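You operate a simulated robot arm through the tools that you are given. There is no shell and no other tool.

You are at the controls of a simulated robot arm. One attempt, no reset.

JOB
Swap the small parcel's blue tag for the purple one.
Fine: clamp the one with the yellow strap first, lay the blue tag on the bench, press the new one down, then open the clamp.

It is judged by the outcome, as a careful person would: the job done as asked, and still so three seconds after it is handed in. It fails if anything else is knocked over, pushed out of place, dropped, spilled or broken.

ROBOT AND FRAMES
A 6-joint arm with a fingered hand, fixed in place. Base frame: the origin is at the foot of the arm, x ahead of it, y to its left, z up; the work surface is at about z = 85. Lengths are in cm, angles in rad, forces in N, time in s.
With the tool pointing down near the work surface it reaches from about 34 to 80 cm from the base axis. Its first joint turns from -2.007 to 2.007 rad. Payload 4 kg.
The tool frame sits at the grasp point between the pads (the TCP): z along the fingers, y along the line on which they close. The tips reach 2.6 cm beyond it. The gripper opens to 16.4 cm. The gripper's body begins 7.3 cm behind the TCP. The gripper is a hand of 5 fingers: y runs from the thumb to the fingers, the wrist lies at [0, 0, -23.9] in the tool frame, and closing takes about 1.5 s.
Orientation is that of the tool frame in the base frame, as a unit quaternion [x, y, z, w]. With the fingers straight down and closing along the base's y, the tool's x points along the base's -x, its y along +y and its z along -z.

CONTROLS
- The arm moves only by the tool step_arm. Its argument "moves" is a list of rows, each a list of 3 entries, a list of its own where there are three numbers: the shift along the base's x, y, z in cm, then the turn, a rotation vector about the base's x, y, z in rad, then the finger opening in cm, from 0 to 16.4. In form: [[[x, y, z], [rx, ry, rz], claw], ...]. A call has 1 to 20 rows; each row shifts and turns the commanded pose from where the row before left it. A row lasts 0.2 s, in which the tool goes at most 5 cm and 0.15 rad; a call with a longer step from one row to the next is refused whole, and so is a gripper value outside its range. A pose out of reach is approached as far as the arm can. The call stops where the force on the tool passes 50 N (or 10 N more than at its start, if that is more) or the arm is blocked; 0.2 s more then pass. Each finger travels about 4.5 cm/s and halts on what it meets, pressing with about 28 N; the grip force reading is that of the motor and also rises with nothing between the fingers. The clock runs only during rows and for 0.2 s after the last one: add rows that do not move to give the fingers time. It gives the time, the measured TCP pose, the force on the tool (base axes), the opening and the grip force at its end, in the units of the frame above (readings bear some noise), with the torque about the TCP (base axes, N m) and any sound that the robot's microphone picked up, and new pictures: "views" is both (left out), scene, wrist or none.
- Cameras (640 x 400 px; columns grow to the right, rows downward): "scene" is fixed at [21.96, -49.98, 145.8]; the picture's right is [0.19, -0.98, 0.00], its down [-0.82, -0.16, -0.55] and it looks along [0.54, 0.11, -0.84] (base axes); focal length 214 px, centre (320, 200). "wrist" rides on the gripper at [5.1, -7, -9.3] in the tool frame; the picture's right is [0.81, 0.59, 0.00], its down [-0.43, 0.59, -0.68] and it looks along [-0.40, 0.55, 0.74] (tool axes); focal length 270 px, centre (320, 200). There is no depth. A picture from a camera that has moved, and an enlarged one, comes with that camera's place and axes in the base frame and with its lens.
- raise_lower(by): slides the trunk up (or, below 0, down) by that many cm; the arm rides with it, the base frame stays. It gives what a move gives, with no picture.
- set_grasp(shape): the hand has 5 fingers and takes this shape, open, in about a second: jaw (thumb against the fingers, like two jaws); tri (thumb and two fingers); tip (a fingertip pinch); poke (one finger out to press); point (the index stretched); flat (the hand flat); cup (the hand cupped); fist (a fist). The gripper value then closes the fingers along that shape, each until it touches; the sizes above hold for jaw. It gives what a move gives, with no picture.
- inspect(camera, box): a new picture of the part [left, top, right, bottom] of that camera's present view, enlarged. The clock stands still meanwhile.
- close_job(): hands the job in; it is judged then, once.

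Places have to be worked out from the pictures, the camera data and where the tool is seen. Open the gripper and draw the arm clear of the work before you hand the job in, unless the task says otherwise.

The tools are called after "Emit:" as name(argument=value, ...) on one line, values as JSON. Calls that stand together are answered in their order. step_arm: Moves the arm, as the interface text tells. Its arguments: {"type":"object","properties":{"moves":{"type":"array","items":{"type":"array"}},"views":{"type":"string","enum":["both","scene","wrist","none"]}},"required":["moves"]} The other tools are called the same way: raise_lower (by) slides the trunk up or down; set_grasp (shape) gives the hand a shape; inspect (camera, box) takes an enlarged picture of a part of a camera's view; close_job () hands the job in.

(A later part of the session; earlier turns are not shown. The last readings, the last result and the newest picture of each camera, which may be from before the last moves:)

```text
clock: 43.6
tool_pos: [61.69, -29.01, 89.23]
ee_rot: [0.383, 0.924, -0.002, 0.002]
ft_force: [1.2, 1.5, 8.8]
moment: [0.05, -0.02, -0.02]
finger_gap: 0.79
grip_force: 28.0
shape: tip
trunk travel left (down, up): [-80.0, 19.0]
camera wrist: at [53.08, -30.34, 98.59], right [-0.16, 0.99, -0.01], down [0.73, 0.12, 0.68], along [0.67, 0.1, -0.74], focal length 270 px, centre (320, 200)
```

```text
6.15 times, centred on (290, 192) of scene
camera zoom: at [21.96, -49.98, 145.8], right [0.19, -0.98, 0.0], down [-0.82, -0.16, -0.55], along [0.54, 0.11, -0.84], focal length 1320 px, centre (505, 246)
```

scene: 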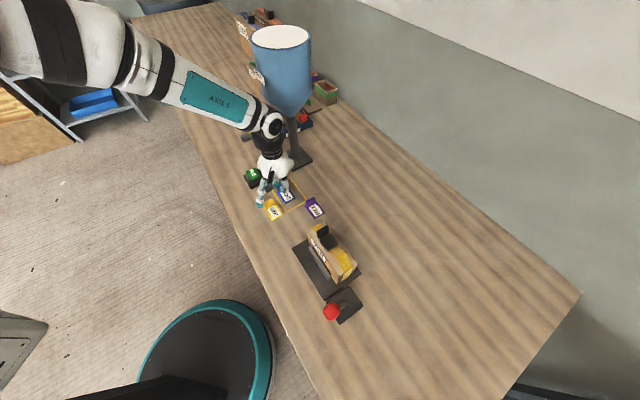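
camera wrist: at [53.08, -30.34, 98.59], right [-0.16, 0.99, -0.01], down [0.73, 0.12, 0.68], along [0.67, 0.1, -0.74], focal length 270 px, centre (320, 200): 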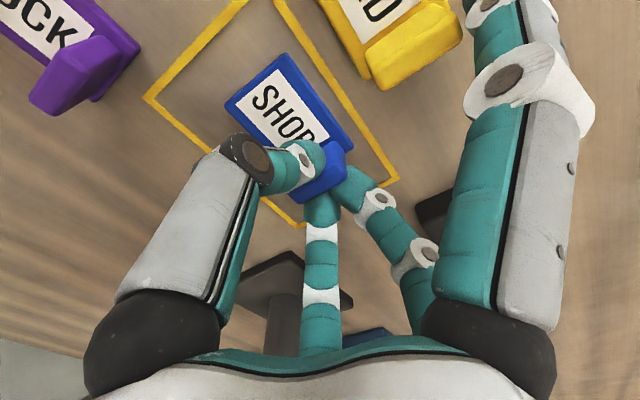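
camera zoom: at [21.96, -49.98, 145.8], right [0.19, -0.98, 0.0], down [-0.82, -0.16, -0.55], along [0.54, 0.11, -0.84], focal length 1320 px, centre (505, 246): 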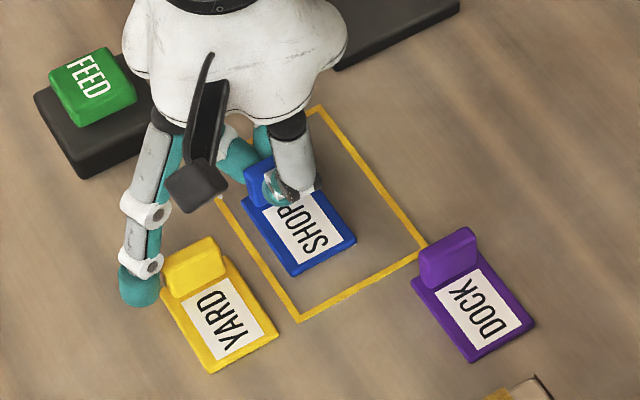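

The tag rests on the bench (8.8 N upward). I open the pinch a little and lift straight up.

Emit:
step_arm(moves=[[[0, 0, 0.05], [0, 0, 0], 1.2], [[0, 0, 0], [0, 0, 0], 1.8], [[0, 0, 0], [0, 0, 0], 2.4], [[0, 0, 0.3], [0, 0, 0], 2.6], [[0, 0, 0.8], [0, 0, 0], 2.6], [[0, 0, 1.2], [0, 0, 0], 2.6], [[0, 0, 1.5], [0, 0, 0], 2.6], [[0, 0, 1.5], [0, 0, 0], 2.6]])

Emit:
inspect(camera="scene", box=[255, 160, 325, 225])

```text
clock: 45.4
tool_pos: [61.62, -28.9, 94.45]
ee_rot: [0.382, 0.924, -0.002, 0.0]
ft_force: [0.1, 0.4, -0.2]
moment: [-0.02, 0.0, 0.0]
finger_gap: 2.55
grip_force: 0.0
shape: tip
trunk travel left (down, up): [-80.0, 19.0]
camera wrist: at [53.09, -30.2, 103.87], right [-0.16, 0.99, 0.0], down [0.73, 0.12, 0.67], along [0.67, 0.1, -0.74], focal length 270 px, centre (320, 200)
```

scene: 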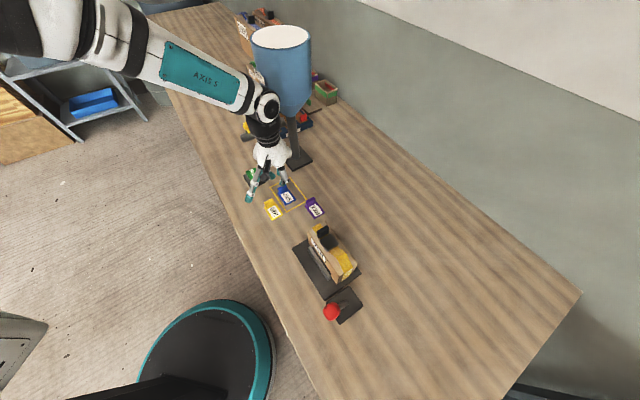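
wrist: 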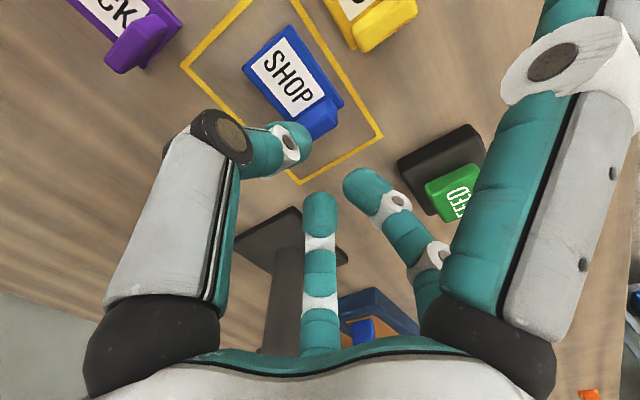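

```text
6.15 times, centred on (290, 192) of scene
camera zoom: at [21.96, -49.98, 145.8], right [0.19, -0.98, 0.0], down [-0.82, -0.16, -0.55], along [0.54, 0.11, -0.84], focal length 1320 px, centre (505, 246)
```

zoom: 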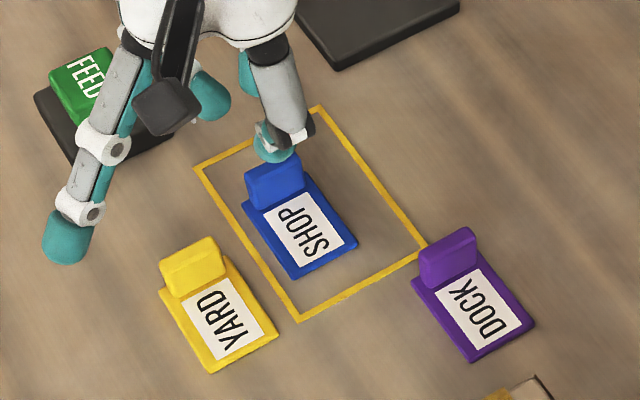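

Blue tag lies flat inside the outline. The purple tag is parallel to it, with its tab at about (58.6, -39.4); I move above it and check.

Emit:
step_arm(moves=[[[0, 0, 1.5], [0, 0, 0], 2.6], [[-0.75, -2.6, 0.5], [0, 0, 0], 2.6], [[-0.75, -2.6, 0], [0, 0, 0], 2.6], [[-0.75, -2.7, -0.5], [0, 0, 0], 2.6], [[-0.75, -2.6, -1.5], [0, 0, 0], 2.6], [[0, 0, -1.4], [0, 0, 0], 2.6], [[0, 0, 0], [0, 0, 0], 2.6]])

Emit:
inspect(camera="wrist", box=[240, 50, 400, 230])

Emit:
inspect(camera="scene", box=[250, 160, 350, 240])

```text
clock: 47.0
tool_pos: [58.56, -39.62, 92.96]
ee_rot: [0.381, 0.924, -0.003, 0.0]
ft_force: [0.0, -0.1, 0.5]
moment: [-0.01, 0.02, -0.03]
finger_gap: 2.57
grip_force: 0.0
shape: tip
trunk travel left (down, up): [-80.0, 19.0]
camera wrist: at [50.0, -40.84, 102.41], right [-0.16, 0.99, 0.0], down [0.73, 0.12, 0.68], along [0.67, 0.1, -0.74], focal length 270 px, centre (320, 200)
```

scene: 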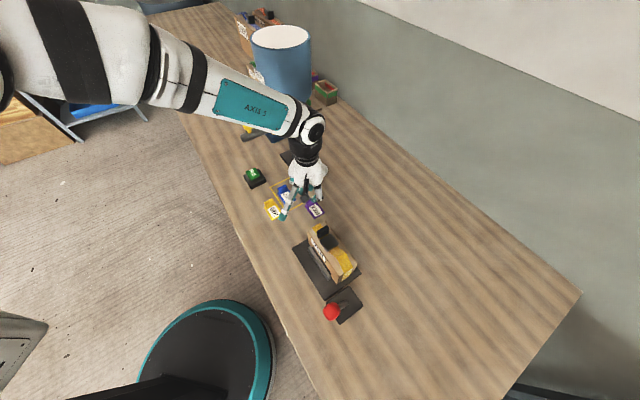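
wrist: 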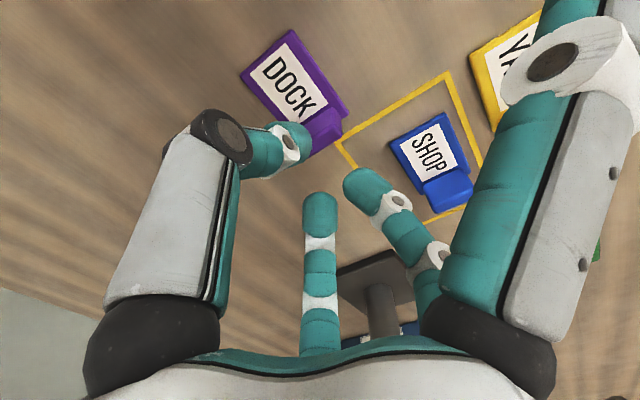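

```text
2.22 times, centred on (320, 140) of wrist
camera zoom: at [50.0, -40.84, 102.41], right [-0.16, 0.99, 0.0], down [0.73, 0.12, 0.68], along [0.67, 0.1, -0.74], focal length 601 px, centre (320, 333)
```

zoom: 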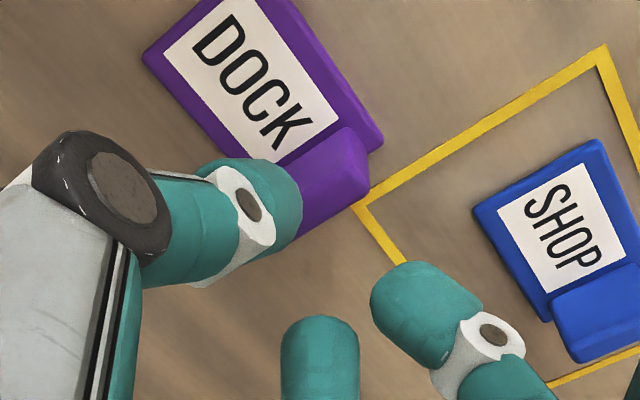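

```text
5.00 times, centred on (300, 200) of scene
camera zoom: at [21.96, -49.98, 145.8], right [0.19, -0.98, 0.0], down [-0.82, -0.16, -0.55], along [0.54, 0.11, -0.84], focal length 1072 px, centre (420, 200)
```

zoom: 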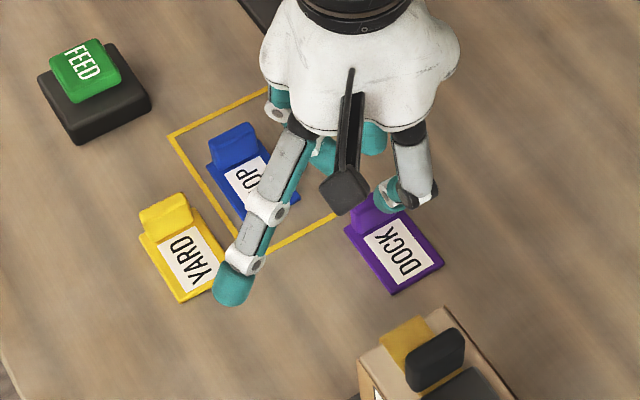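

Emit:
inspect(camera="wrist", box=[280, 85, 350, 165])

Emit:
inspect(camera="scene", box=[295, 185, 335, 225])

```text
5.00 times, centred on (315, 125) of wrist
camera zoom: at [50.0, -40.84, 102.41], right [-0.16, 0.99, 0.0], down [0.73, 0.12, 0.68], along [0.67, 0.1, -0.74], focal length 1351 px, centre (345, 575)
```

zoom: 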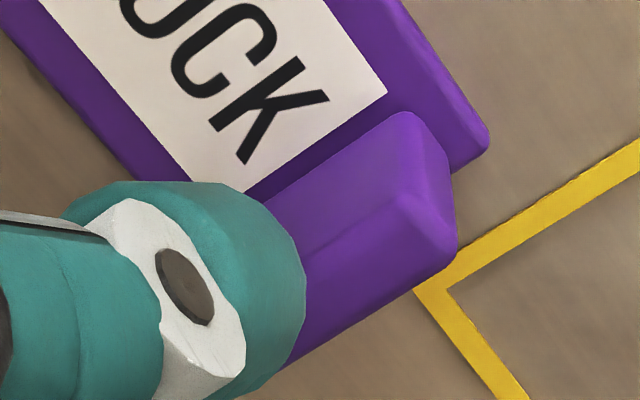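

```text
10.00 times, centred on (315, 205) of scene
camera zoom: at [21.96, -49.98, 145.8], right [0.19, -0.98, 0.0], down [-0.82, -0.16, -0.55], along [0.54, 0.11, -0.84], focal length 2145 px, centre (370, 150)
```

zoom: 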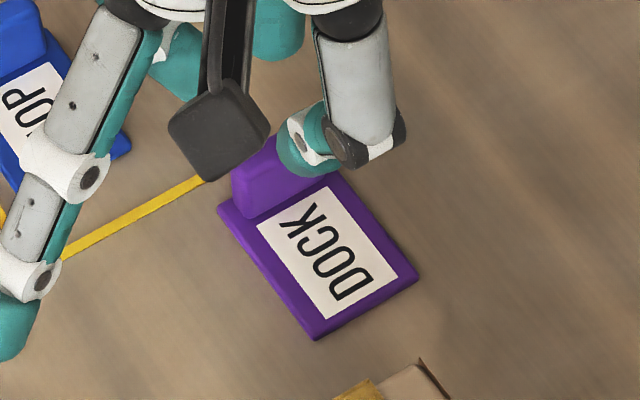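

The tab centre is about 0.15 cm off my axis. I correct and descend with the pinch at 2.3 cm.

Emit:
step_arm(moves=[[[-0.12, -0.12, -0.6], [0, 0, 0], 2.3], [[0, 0, -0.8], [0, 0, 0], 2.3], [[0, 0, -0.8], [0, 0, 0], 2.3], [[0, 0, -0.7], [0, 0, 0], 2.3], [[0, 0, -0.4], [0, 0, 0], 2.3]])

Emit:
inspect(camera="wrist", box=[270, 90, 370, 215])

```text
clock: 48.2
tool_pos: [58.58, -39.55, 89.65]
ee_rot: [0.383, 0.924, -0.003, 0.0]
ft_force: [-0.6, 0.1, 0.6]
moment: [-0.01, 0.0, 0.0]
finger_gap: 2.32
grip_force: 0.0
shape: tip
trunk travel left (down, up): [-80.0, 19.0]
camera wrist: at [49.99, -40.89, 99.11], right [-0.16, 0.99, 0.0], down [0.73, 0.12, 0.68], along [0.67, 0.1, -0.74], focal length 270 px, centre (320, 200)
```

scene: 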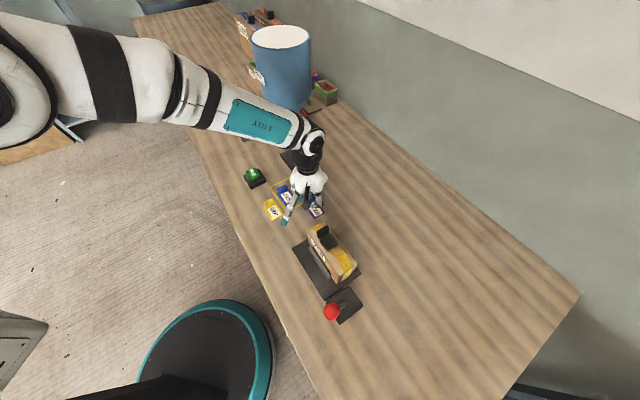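
wrist: 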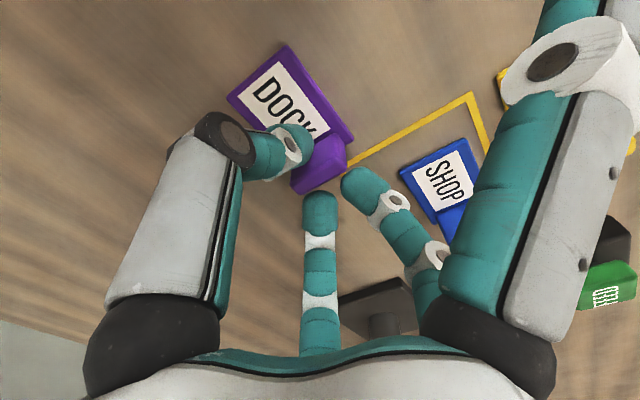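

```text
3.20 times, centred on (320, 152) of wrist
camera zoom: at [49.99, -40.89, 99.11], right [-0.16, 0.99, 0.0], down [0.73, 0.12, 0.68], along [0.67, 0.1, -0.74], focal length 865 px, centre (320, 352)
```

zoom: 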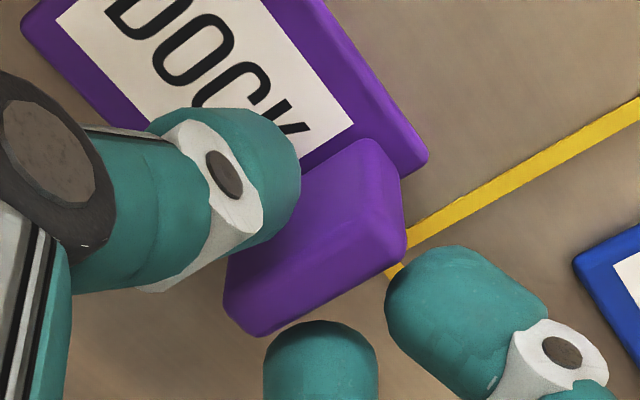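

Very similar to the blue grasp, about 0.15 cm off. I correct, go down to grasp height and close.

Emit:
step_arm(moves=[[[-0.15, -0.12, -0.25], [0, 0, 0], 2.3], [[0, 0, -0.2], [0, 0, 0], 2.3], [[0, 0, 0], [0, 0, 0], 1.6], [[0, 0, 0], [0, 0, 0], 0.9], [[0, 0, 0], [0, 0, 0], 0.2], [[0, 0, 0], [0, 0, 0], 0.2], [[0, 0, 0], [0, 0, 0], 0.2]])

Emit:
inspect(camera="wrist", box=[270, 90, 370, 215])

```text
clock: 49.8
tool_pos: [58.26, -39.89, 89.24]
ee_rot: [0.382, 0.924, -0.003, 0.0]
ft_force: [0.2, -0.6, -0.3]
moment: [-0.01, -0.02, 0.02]
finger_gap: 0.83
grip_force: 27.9
shape: tip
trunk travel left (down, up): [-80.0, 19.0]
camera wrist: at [49.8, -41.13, 98.69], right [-0.16, 0.99, 0.0], down [0.73, 0.12, 0.68], along [0.67, 0.1, -0.74], focal length 270 px, centre (320, 200)
```

scene: 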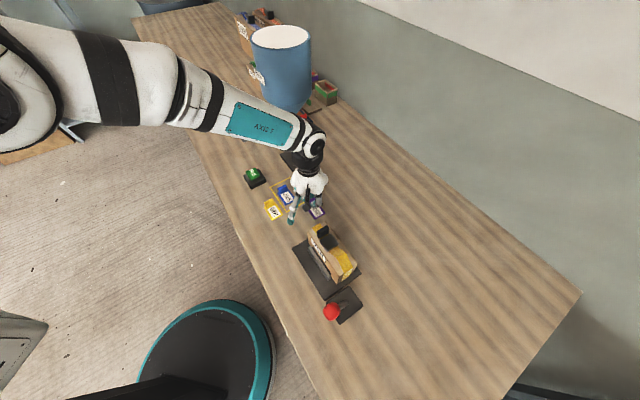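
wrist: 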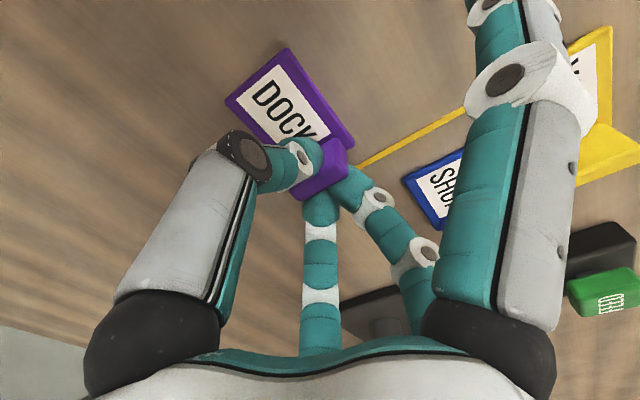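

```text
3.20 times, centred on (320, 152) of wrist
camera zoom: at [49.8, -41.13, 98.69], right [-0.16, 0.99, 0.0], down [0.73, 0.12, 0.68], along [0.67, 0.1, -0.74], focal length 865 px, centre (320, 352)
```

zoom: 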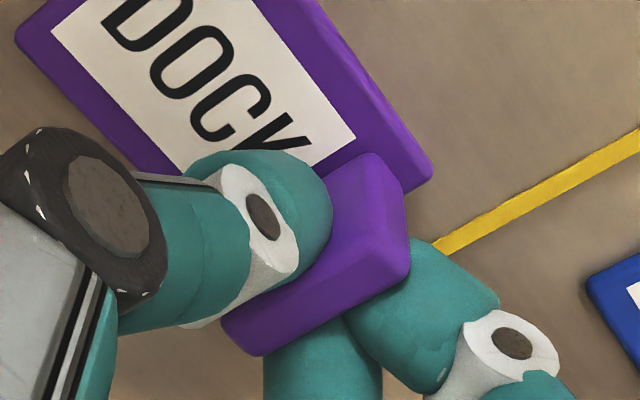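

Gripped (28 N). I lift it a little and check how it hangs before travelling.

Emit:
step_arm(moves=[[[0, 0, 0.5], [0, 0, 0], 0.2], [[0, 0, 1.0], [0, 0, 0], 0.2], [[0, 0, 1.5], [0, 0, 0], 0.2], [[0, 0, 2.0], [0, 0, 0], 0.2], [[0, 0, 2.0], [0, 0, 0], 0.2]])

Emit:
inspect(camera="wrist", box=[210, 30, 370, 215])

Emit:
inspect(camera="scene", box=[250, 140, 370, 240])

```text
clock: 51.0
tool_pos: [58.24, -40.06, 96.35]
ee_rot: [0.383, 0.924, -0.003, 0.0]
ft_force: [-0.5, 0.9, -0.4]
moment: [0.02, -0.02, -0.01]
finger_gap: 0.85
grip_force: 28.3
shape: tip
trunk travel left (down, up): [-80.0, 19.0]
camera wrist: at [49.83, -41.26, 105.73], right [-0.16, 0.99, 0.0], down [0.73, 0.12, 0.67], along [0.67, 0.1, -0.74], focal length 270 px, centre (320, 200)
```

scene: 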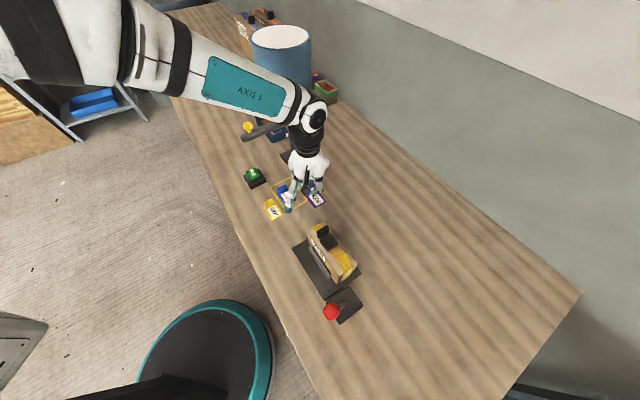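
wrist: 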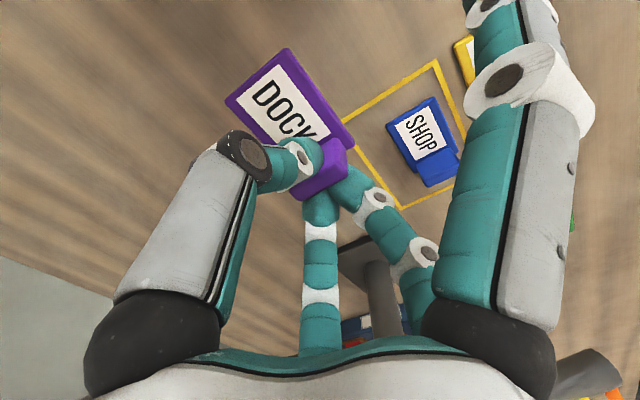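

```text
2.16 times, centred on (290, 122) of wrist
camera zoom: at [49.83, -41.26, 105.73], right [-0.16, 0.99, 0.0], down [0.73, 0.12, 0.67], along [0.67, 0.1, -0.74], focal length 584 px, centre (385, 368)
```

zoom: 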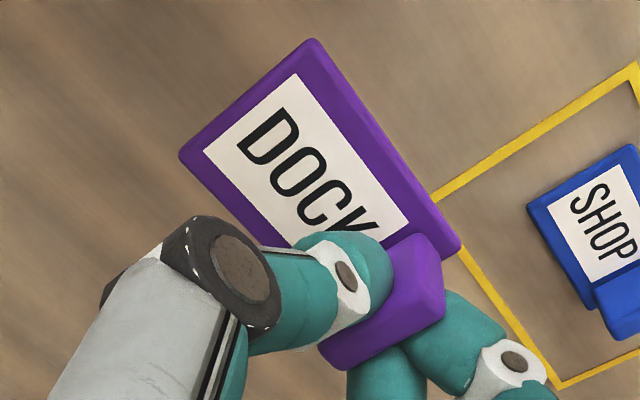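

```text
4.00 times, centred on (310, 190) of scene
camera zoom: at [21.96, -49.98, 145.8], right [0.19, -0.98, 0.0], down [-0.82, -0.16, -0.55], along [0.54, 0.11, -0.84], focal length 858 px, centre (360, 240)
```

zoom: 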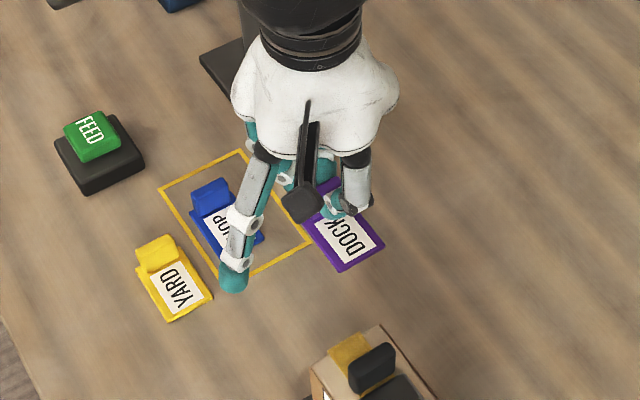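

The purple tag hangs level, in the same position relative to the hand as the blue one was. I raise it and carry it back over the parcel to the original tag position.

Emit:
step_arm(moves=[[[0, 0, 2.5], [0, 0, 0], 0.2], [[-1.0, -0.5, 3.0], [0, 0, 0], 0.2], [[-2.8, -1.6, 2.5], [0, 0, 0], 0.2], [[-2.8, -1.6, 0], [0, 0, 0], 0.2], [[-2.8, -1.6, 0], [0, 0, 0], 0.2], [[-2.8, -1.6, 0], [0, 0, 0], 0.2], [[-2.8, -1.6, 0], [0, 0, 0], 0.2], [[-2.7, -1.5, 0], [0, 0, 0], 0.2], [[0, 0, 0], [0, 0, 0], 0.2]])

Emit:
inspect(camera="wrist", box=[210, 30, 410, 230])

Emit:
inspect(camera="scene", box=[270, 190, 390, 330])

```text
clock: 53.0
tool_pos: [40.96, -49.86, 104.45]
ee_rot: [0.382, 0.924, -0.003, 0.0]
ft_force: [0.2, 0.1, 0.2]
moment: [0.03, 0.01, -0.01]
finger_gap: 0.86
grip_force: 28.3
shape: tip
trunk travel left (down, up): [-80.0, 19.0]
camera wrist: at [32.34, -51.08, 113.73], right [-0.16, 0.99, 0.0], down [0.73, 0.12, 0.67], along [0.67, 0.1, -0.74], focal length 270 px, centre (320, 200)
```

scene: 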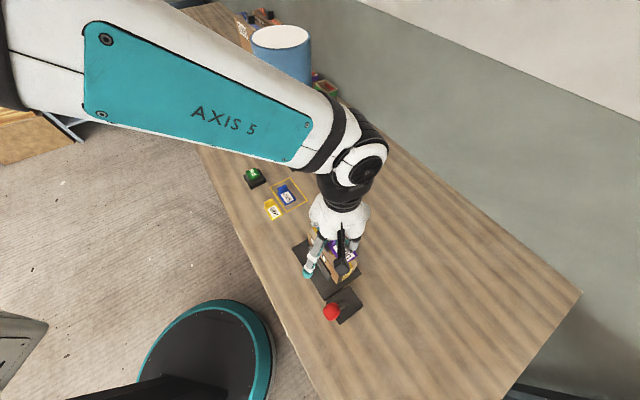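
wrist: 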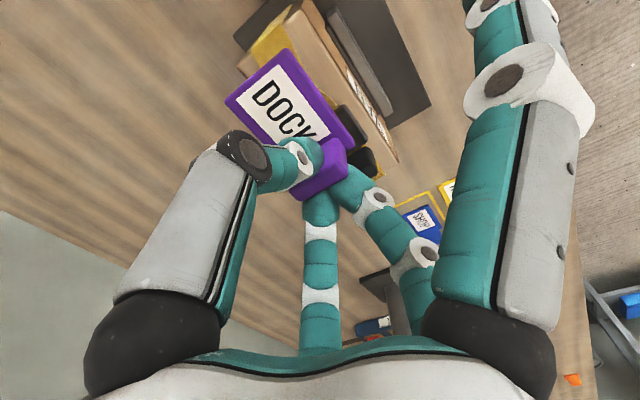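

```text
2.00 times, centred on (310, 130) of wrist
camera zoom: at [32.34, -51.08, 113.73], right [-0.16, 0.99, 0.0], down [0.73, 0.12, 0.67], along [0.67, 0.1, -0.74], focal length 541 px, centre (340, 340)
```

zoom: 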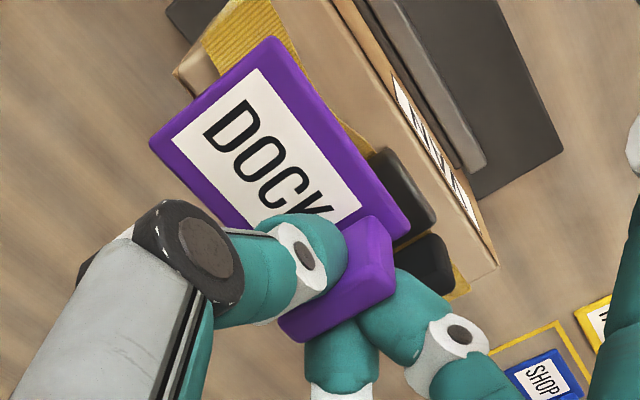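

```text
2.86 times, centred on (330, 260) of scene
camera zoom: at [21.96, -49.98, 145.8], right [0.19, -0.98, 0.0], down [-0.82, -0.16, -0.55], along [0.54, 0.11, -0.84], focal length 613 px, centre (291, 29)
```

zoom: 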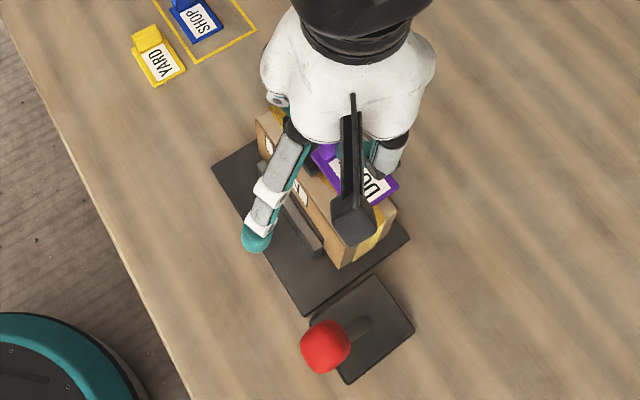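

I need to shift (-0.3, -0.25) to be exactly where the blue tag was. I descend over the parcel, stopping about 1 cm above the seat.

Emit:
step_arm(moves=[[[-0.3, -0.25, -1.0], [0, 0, 0], 0.2], [[0, 0, -1.2], [0, 0, 0], 0.2], [[0, 0, -1.2], [0, 0, 0], 0.2], [[0, 0, -0.8], [0, 0, 0], 0.2], [[0, 0, -0.5], [0, 0, 0], 0.2]])

Emit:
inspect(camera="wrist", box=[210, 30, 410, 230])

```text
clock: 54.2
tool_pos: [40.53, -50.08, 99.55]
ee_rot: [0.382, 0.924, -0.003, 0.0]
ft_force: [0.8, -0.6, -0.3]
moment: [-0.02, 0.0, 0.01]
finger_gap: 0.86
grip_force: 28.1
shape: tip
trunk travel left (down, up): [-80.0, 19.0]
camera wrist: at [31.9, -51.29, 109.02], right [-0.16, 0.99, 0.0], down [0.73, 0.12, 0.68], along [0.67, 0.1, -0.74], focal length 270 px, centre (320, 200)
```

scene: 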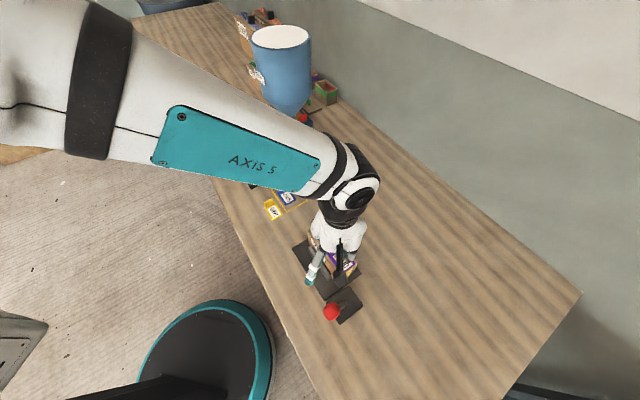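
wrist: 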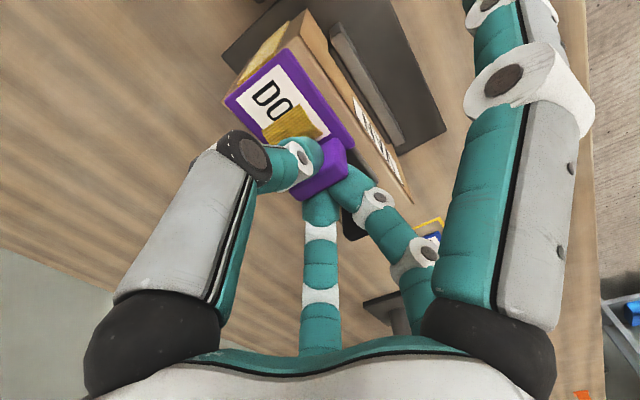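

```text
2.00 times, centred on (310, 130) of wrist
camera zoom: at [31.9, -51.29, 109.02], right [-0.16, 0.99, 0.0], down [0.73, 0.12, 0.68], along [0.67, 0.1, -0.74], focal length 541 px, centre (340, 340)
```

zoom: 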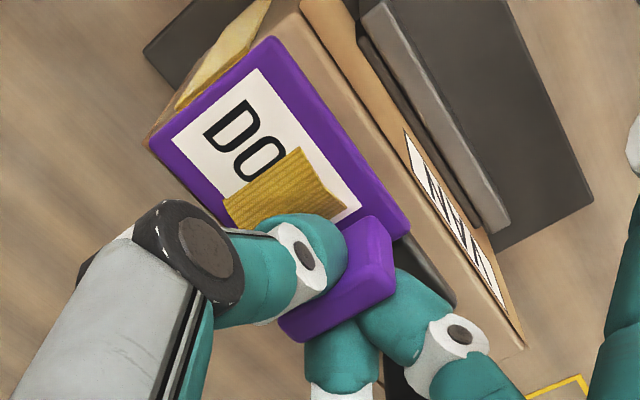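

The strap bulge passes the tag just as with the blue one. I lower in small steps with force checks until it seats.

Emit:
step_arm(moves=[[[0.1, -0.03, -0.3], [0, 0, 0], 0.2], [[0, 0, -0.3], [0, 0, 0], 0.2]], views="none")

Emit:
step_arm(moves=[[[0, 0, -0.2], [0, 0, 0], 0.2]], views="none")

Emit:
step_arm(moves=[[[0, 0, -0.15], [0, 0, 0], 0.2]], views="wrist")

```text
clock: 54.8
tool_pos: [40.41, -50.14, 99.08]
ee_rot: [0.382, 0.924, -0.003, 0.0]
ft_force: [-0.3, 0.1, -0.5]
moment: [-0.02, 0.02, 0.01]
finger_gap: 0.85
grip_force: 27.8
shape: tip
trunk travel left (down, up): [-80.0, 19.0]
```

```text
clock: 55.2
tool_pos: [40.42, -50.08, 98.65]
ee_rot: [0.382, 0.924, -0.002, -0.001]
ft_force: [-0.6, 0.2, -0.5]
moment: [-0.01, 0.01, -0.02]
finger_gap: 0.86
grip_force: 28.2
shape: tip
trunk travel left (down, up): [-80.0, 19.0]
```

```text
clock: 55.6
tool_pos: [40.51, -50.05, 98.43]
ee_rot: [0.381, 0.924, -0.003, 0.0]
ft_force: [0.6, 0.4, 0.1]
moment: [0.02, 0.0, 0.01]
finger_gap: 0.83
grip_force: 28.3
shape: tip
trunk travel left (down, up): [-80.0, 19.0]
camera wrist: at [31.92, -51.33, 107.9], right [-0.16, 0.99, 0.0], down [0.73, 0.12, 0.67], along [0.67, 0.1, -0.74], focal length 270 px, centre (320, 200)
```

wrist: 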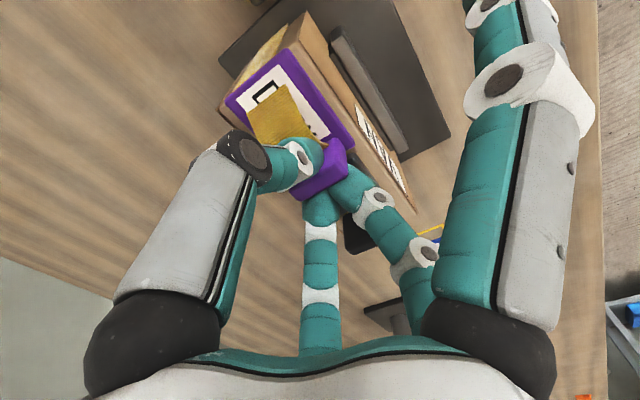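

Not seated yet (more of the label is visible than with the blue one). I continue in 0.1 cm steps.

Emit:
step_arm(moves=[[[0.05, 0, -0.12], [0, 0, 0], 0.2]], views="none")

Emit:
step_arm(moves=[[[0, 0, -0.1], [0, 0, 0], 0.2]], views="none")

Emit:
step_arm(moves=[[[0, 0, -0.1], [0, 0, 0], 0.2]], views="wrist")

Emit:
inspect(camera="wrist", box=[210, 30, 410, 230])

```text
clock: 56.0
tool_pos: [40.52, -50.14, 98.41]
ee_rot: [0.382, 0.924, -0.004, 0.0]
ft_force: [0.0, -0.5, 0.1]
moment: [0.0, -0.05, 0.03]
finger_gap: 0.82
grip_force: 27.4
shape: tip
trunk travel left (down, up): [-80.0, 19.0]
```

```text
clock: 56.4
tool_pos: [40.6, -50.07, 98.27]
ee_rot: [0.382, 0.924, -0.002, -0.001]
ft_force: [0.9, 0.4, 0.0]
moment: [-0.02, -0.01, 0.0]
finger_gap: 0.84
grip_force: 28.0
shape: tip
trunk travel left (down, up): [-80.0, 19.0]
```

```text
clock: 56.8
tool_pos: [40.61, -50.1, 98.44]
ee_rot: [0.382, 0.924, -0.003, -0.001]
ft_force: [0.5, -0.2, 0.4]
moment: [0.02, -0.01, 0.02]
finger_gap: 0.83
grip_force: 27.9
shape: tip
trunk travel left (down, up): [-80.0, 19.0]
camera wrist: at [32.05, -51.44, 107.75], right [-0.16, 0.99, 0.0], down [0.73, 0.12, 0.68], along [0.67, 0.1, -0.74], focal length 270 px, centre (320, 200)
```

wrist: 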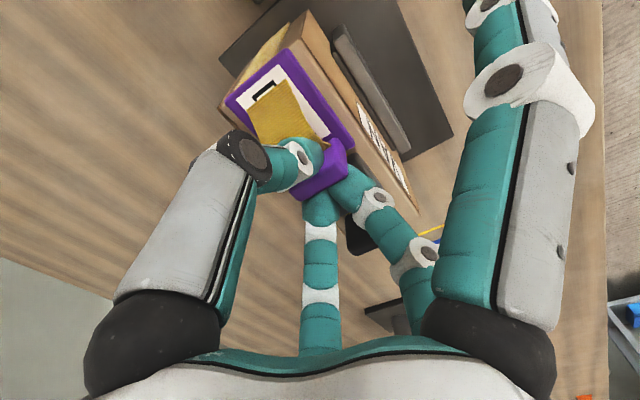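

```text
2.00 times, centred on (310, 130) of wrist
camera zoom: at [32.05, -51.44, 107.75], right [-0.16, 0.99, 0.0], down [0.73, 0.12, 0.68], along [0.67, 0.1, -0.74], focal length 541 px, centre (340, 340)
```

zoom: 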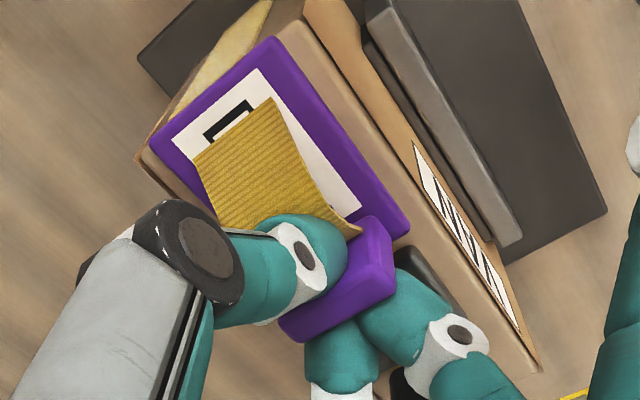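

Still free of contact; I continue down gently to seat and press it.

Emit:
step_arm(moves=[[[0, 0, -0.12], [0, 0, 0], 0.2]], views="none")

Emit:
step_arm(moves=[[[0, 0, -0.12], [0, 0, 0], 0.2]], views="none")

Emit:
step_arm(moves=[[[0, 0, 0], [0, 0, 0], 0.2]], views="wrist")

Emit:
inspect(camera="wrist", box=[210, 30, 410, 230])

```text
clock: 57.2
tool_pos: [40.6, -50.26, 98.25]
ee_rot: [0.382, 0.924, -0.003, 0.001]
ft_force: [0.8, 1.2, 3.4]
moment: [-0.01, 0.02, 0.0]
finger_gap: 0.83
grip_force: 28.6
shape: tip
trunk travel left (down, up): [-80.0, 19.0]
```

```text
clock: 57.6
tool_pos: [40.62, -50.23, 98.2]
ee_rot: [0.381, 0.924, -0.003, 0.001]
ft_force: [-1.8, 1.1, 9.6]
moment: [0.02, -0.01, 0.01]
finger_gap: 0.88
grip_force: 28.1
shape: tip
trunk travel left (down, up): [-80.0, 19.0]
```

```text
clock: 58.0
tool_pos: [40.6, -50.12, 98.08]
ee_rot: [0.382, 0.924, -0.003, 0.001]
ft_force: [-1.6, -0.8, 12.1]
moment: [-0.04, 0.04, -0.02]
finger_gap: 0.87
grip_force: 28.1
shape: tip
trunk travel left (down, up): [-80.0, 19.0]
camera wrist: at [32.03, -51.42, 107.59], right [-0.16, 0.99, -0.01], down [0.73, 0.12, 0.68], along [0.67, 0.1, -0.74], focal length 270 px, centre (320, 200)
```

wrist: 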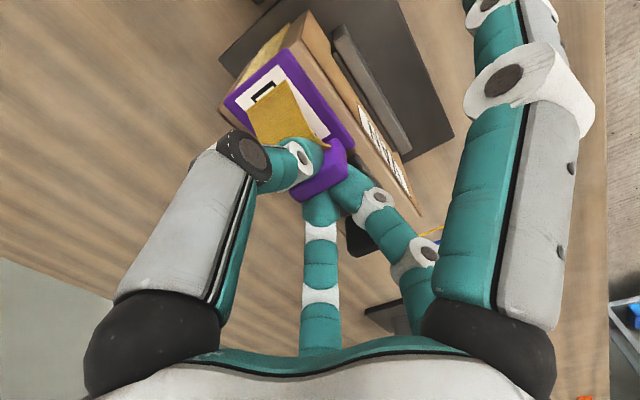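

```text
2.00 times, centred on (310, 130) of wrist
camera zoom: at [32.03, -51.42, 107.59], right [-0.16, 0.99, -0.01], down [0.73, 0.12, 0.68], along [0.67, 0.1, -0.74], focal length 541 px, centre (340, 340)
```

zoom: 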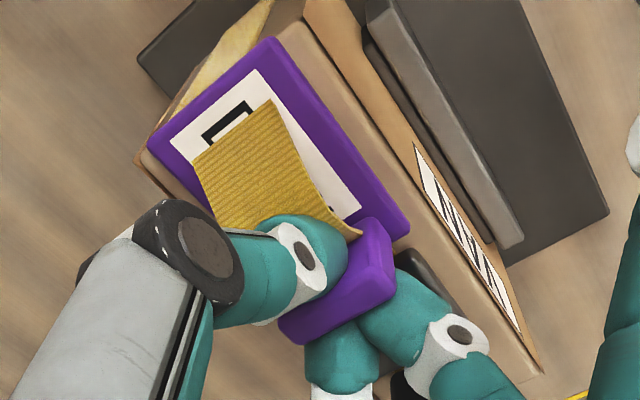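

It is seated with 12 N. I press a bit more firmly.

Emit:
step_arm(moves=[[[0, 0, -0.15], [0, 0, 0], 0.2], [[0, 0, 0], [0, 0, 0], 0.2]], views="none")

Emit:
step_arm(moves=[[[0, 0, -0.12], [0, 0, 0], 0.2], [[0, 0, 0], [0, 0, 0], 0.2]], views="wrist")

Emit:
inspect(camera="wrist", box=[210, 30, 410, 230])

```text
clock: 58.6
tool_pos: [40.65, -50.11, 98.14]
ee_rot: [0.381, 0.925, -0.003, 0.002]
ft_force: [-2.0, -5.2, 17.3]
moment: [-0.16, 0.07, 0.01]
finger_gap: 0.89
grip_force: 28.0
shape: tip
trunk travel left (down, up): [-80.0, 19.0]
```

```text
clock: 59.2
tool_pos: [40.59, -50.34, 98.0]
ee_rot: [0.382, 0.924, -0.004, 0.003]
ft_force: [0.3, -5.1, 28.3]
moment: [-0.17, 0.04, 0.07]
finger_gap: 0.92
grip_force: 27.9
shape: tip
trunk travel left (down, up): [-80.0, 19.0]
camera wrist: at [31.99, -51.37, 107.48], right [-0.16, 0.99, -0.01], down [0.73, 0.12, 0.68], along [0.67, 0.1, -0.74], focal length 270 px, centre (320, 200)
```

wrist: 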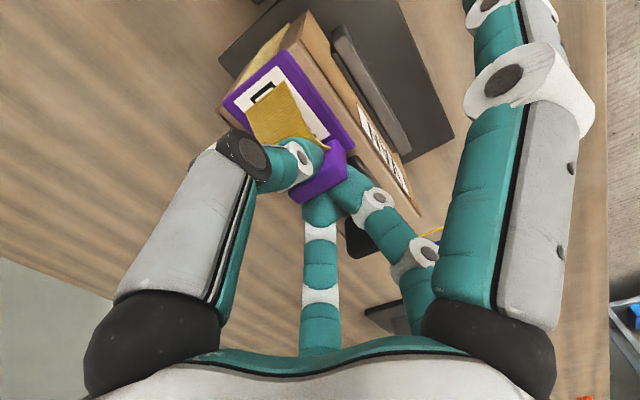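

```text
2.00 times, centred on (310, 130) of wrist
camera zoom: at [31.99, -51.37, 107.48], right [-0.16, 0.99, -0.01], down [0.73, 0.12, 0.68], along [0.67, 0.1, -0.74], focal length 541 px, centre (340, 340)
```

zoom: 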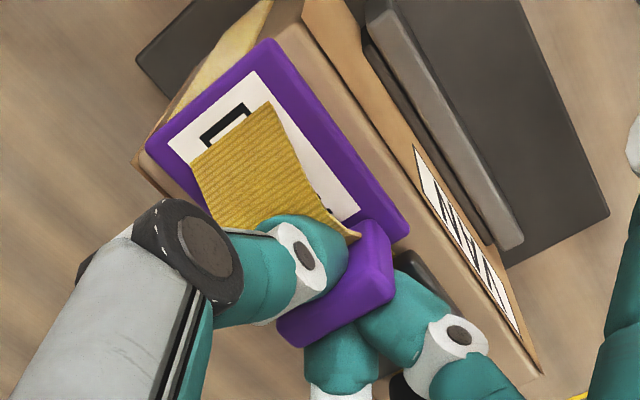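

Pressed with 28 N. I relieve the force and open the pinch so the tag can lie flat, then look.

Emit:
step_arm(moves=[[[0, 0, 0.15], [0, 0, 0], 0.2], [[0, 0, 0.1], [0, 0, 0], 1.0], [[0, 0, 0], [0, 0, 0], 1.6], [[0, 0, 0], [0, 0, 0], 2.2], [[0, 0, 0.2], [0, 0, 0], 2.5], [[0, 0, 0.6], [0, 0, 0], 2.5], [[0, 0, 1.0], [0, 0, 0], 2.5], [[0, 0, 1.5], [0, 0, 0], 2.5], [[0, 0, 1.5], [0, 0, 0], 2.5]])

Emit:
inspect(camera="wrist", box=[210, 30, 410, 230])

Emit:
inspect(camera="scene", box=[270, 190, 390, 330])

```text
clock: 61.2
tool_pos: [40.54, -49.96, 102.89]
ee_rot: [0.382, 0.924, -0.003, 0.0]
ft_force: [-0.5, 0.4, 0.2]
moment: [0.01, 0.01, 0.0]
finger_gap: 2.46
grip_force: 0.1
shape: tip
trunk travel left (down, up): [-80.0, 19.0]
camera wrist: at [31.91, -51.29, 112.3], right [-0.16, 0.99, 0.0], down [0.73, 0.12, 0.68], along [0.67, 0.1, -0.74], focal length 270 px, centre (320, 200)
```

scene: 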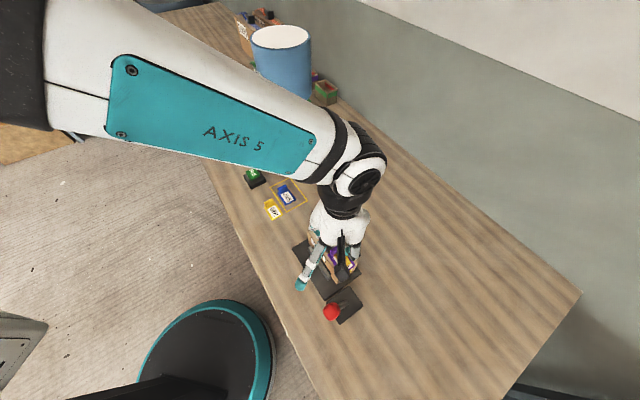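
wrist: 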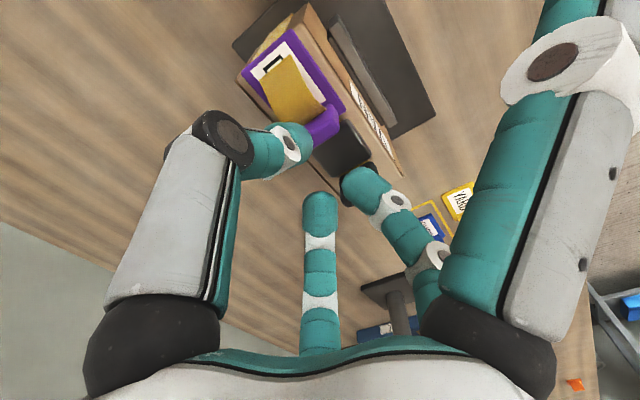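

```text
2.00 times, centred on (310, 130) of wrist
camera zoom: at [31.91, -51.29, 112.3], right [-0.16, 0.99, 0.0], down [0.73, 0.12, 0.68], along [0.67, 0.1, -0.74], focal length 541 px, centre (340, 340)
```

zoom: 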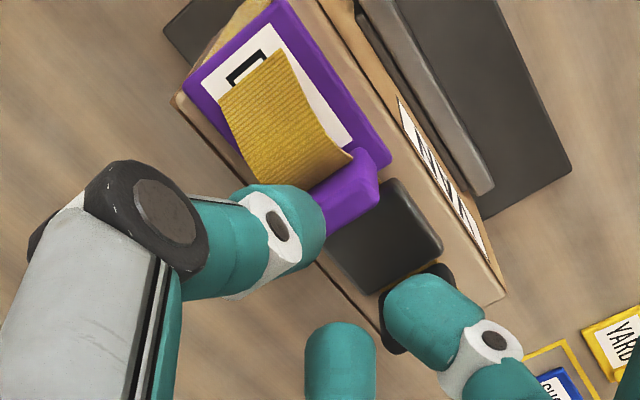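

```text
2.86 times, centred on (330, 260) of scene
camera zoom: at [21.96, -49.98, 145.8], right [0.19, -0.98, 0.0], down [-0.82, -0.16, -0.55], along [0.54, 0.11, -0.84], focal length 613 px, centre (291, 29)
```

zoom: 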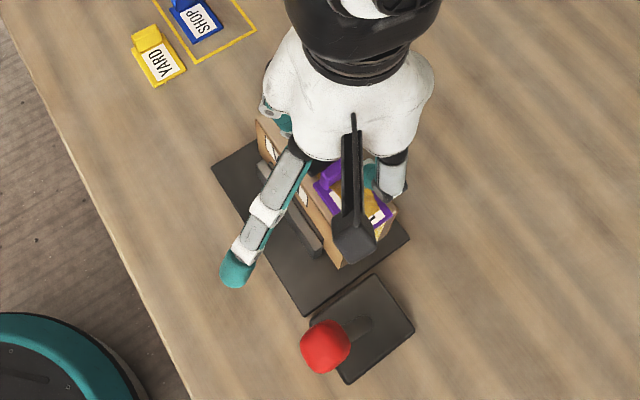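

The purple tag sits where the blue one was. I zoom in to verify it lies flat and straight.

Emit:
inspect(camera="wrist", box=[235, 15, 365, 165])

```text
2.67 times, centred on (300, 90) of wrist
camera zoom: at [31.91, -51.29, 112.3], right [-0.16, 0.99, 0.0], down [0.73, 0.12, 0.68], along [0.67, 0.1, -0.74], focal length 721 px, centre (373, 493)
```

zoom: 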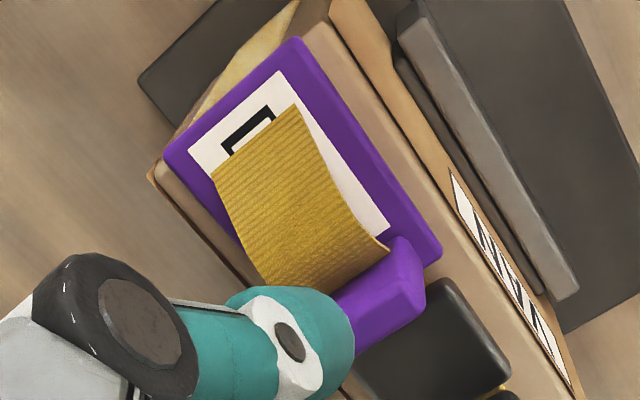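

Plate edges compute to u −12.3…−6.5, v 62–65.9 at lid height: flat, straight and within 2 mm of the blue tag's old place. Now I rise, switch to jaw and go to the lever ball (≈27.5, −51.2) to open the clamp.

Emit:
step_arm(moves=[[[0, 0, 2], [0, 0, 0], 2.5], [[0, 0, 3], [0, 0, 0], 2.5], [[0, 0, 3], [0, 0, 0], 2.5]], views="none")

Emit:
set_grasp(shape="jaw")

Emit:
step_arm(moves=[[[-2.2, -0.22, 0], [0, 0, 0], 14], [[-2.2, -0.22, 0], [0, 0, 0], 12], [[-2.2, -0.22, 0], [0, 0, 0], 10], [[-2.2, -0.22, 0], [0, 0, 0], 8], [[-2.2, -0.22, 0], [0, 0, 0], 7.5], [[-2.2, -0.22, 0], [0, 0, 0], 7.5], [[0, 0, 0], [0, 0, 0], 7.5], [[0, 0, 0], [0, 0, 0], 7.5]])

Emit:
inspect(camera="scene", box=[300, 220, 380, 300])

```text
clock: 62.0
tool_pos: [40.48, -50.18, 110.99]
ee_rot: [0.382, 0.924, -0.003, -0.001]
ft_force: [0.1, 1.0, -0.5]
moment: [-0.01, 0.01, -0.01]
finger_gap: 2.46
grip_force: 0.0
shape: tip
trunk travel left (down, up): [-80.0, 19.0]
```

```text
clock: 62.9
tool_pos: [40.72, -50.27, 110.84]
ee_rot: [0.382, 0.924, -0.003, 0.0]
ft_force: [0.0, -0.3, 0.3]
moment: [-0.01, 0.01, 0.04]
finger_gap: 16.4
grip_force: 0.1
shape: jaw
trunk travel left (down, up): [-80.0, 19.0]
```

```text
clock: 64.7
tool_pos: [27.28, -51.39, 110.7]
ee_rot: [0.382, 0.924, -0.002, -0.001]
ft_force: [-1.3, -0.3, -0.4]
moment: [-0.02, -0.01, 0.0]
finger_gap: 7.53
grip_force: 0.1
shape: jaw
trunk travel left (down, up): [-80.0, 19.0]
camera wrist: at [18.74, -52.65, 120.11], right [-0.16, 0.99, 0.0], down [0.73, 0.12, 0.68], along [0.67, 0.1, -0.74], focal length 270 px, centre (320, 200)
```

scene: 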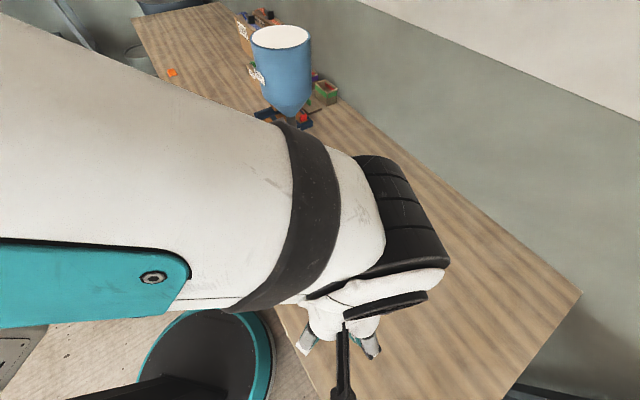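
wrist: 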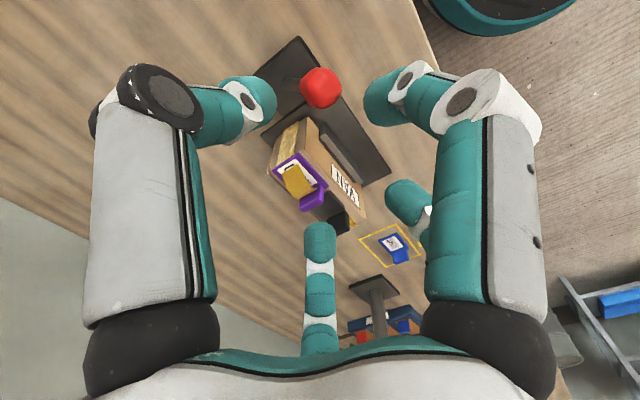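

```text
5.00 times, centred on (340, 260) of scene
camera zoom: at [21.96, -49.98, 145.8], right [0.19, -0.98, 0.0], down [-0.82, -0.16, -0.55], along [0.54, 0.11, -0.84], focal length 1072 px, centre (220, -100)
```

zoom: 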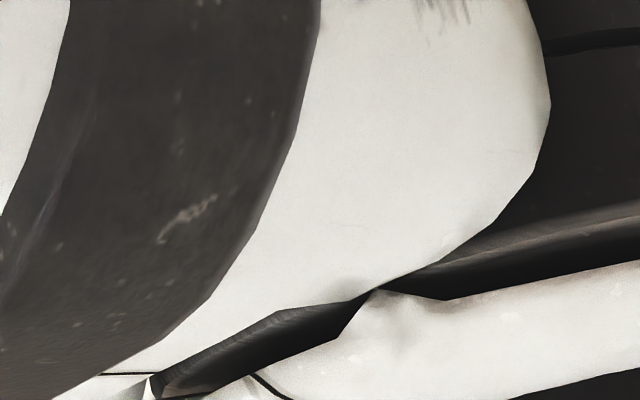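

The ball at (27.3, −51.4) is directly under the hand. I descend around it, slightly biased away from the parcel end.

Emit:
step_arm(moves=[[[-0.2, -0.2, -2], [0, 0, 0], 7.5], [[-0.1, -0.1, -2.5], [0, 0, 0], 7.5], [[0, 0, -2.5], [0, 0, 0], 7.5], [[0, 0, -2.5], [0, 0, 0], 7.5], [[0, 0, -2.0], [0, 0, 0], 7.5], [[0, 0, -1.3], [0, 0, 0], 7.5]])

```text
clock: 66.1
tool_pos: [27.08, -51.83, 97.96]
ee_rot: [0.382, 0.924, -0.003, 0.0]
ft_force: [0.6, 0.1, 0.2]
moment: [0.02, 0.01, 0.02]
finger_gap: 7.51
grip_force: 0.2
shape: jaw
trunk travel left (down, up): [-80.0, 19.0]
camera wrist: at [18.48, -53.02, 107.35], right [-0.16, 0.99, 0.0], down [0.73, 0.12, 0.68], along [0.67, 0.1, -0.74], focal length 270 px, centre (320, 200)
```

scene: 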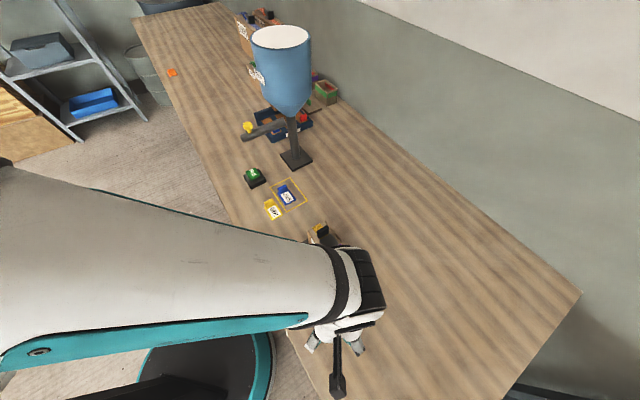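
wrist: 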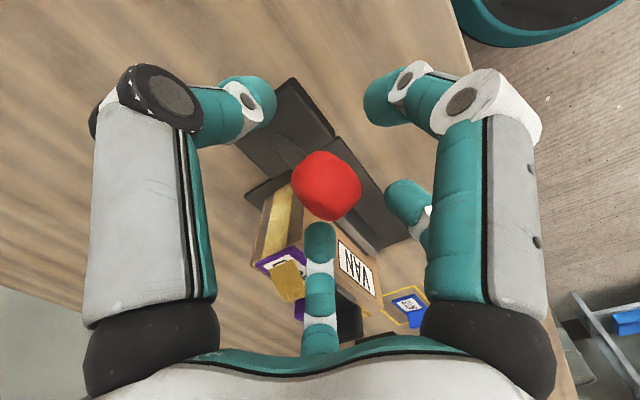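

Caged with the ball near centre. I close to 5 cm and swing the lever back toward the far side in small steps.

Emit:
step_arm(moves=[[[0.2, 0.15, 0], [0, 0, 0], 6.5], [[0, 0, 0], [0, 0, 0], 5.5], [[0, 0, 0], [0, 0, 0], 5], [[0.5, -0.5, 0.15], [0, 0, 0], 5], [[0.5, -0.5, 0.3], [0, 0, 0], 5], [[0.5, -0.5, 0.25], [0, 0, 0], 5]])

```text
clock: 67.5
tool_pos: [28.84, -53.01, 98.66]
ee_rot: [0.383, 0.924, -0.002, 0.0]
ft_force: [-3.4, 1.8, 0.0]
moment: [0.08, 0.05, 0.04]
finger_gap: 5.09
grip_force: 0.0
shape: jaw
trunk travel left (down, up): [-80.0, 19.0]
camera wrist: at [20.18, -54.27, 108.15], right [-0.16, 0.99, 0.0], down [0.73, 0.12, 0.68], along [0.67, 0.1, -0.74], focal length 270 px, centre (320, 200)
```

scene: 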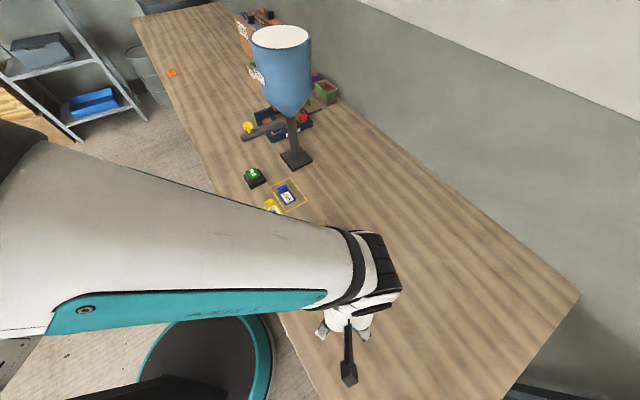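
wrist: 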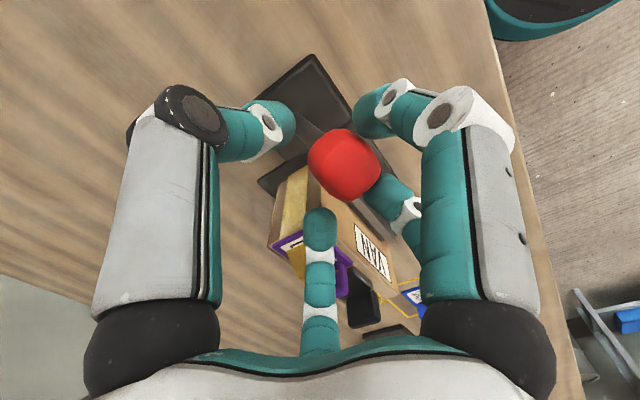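

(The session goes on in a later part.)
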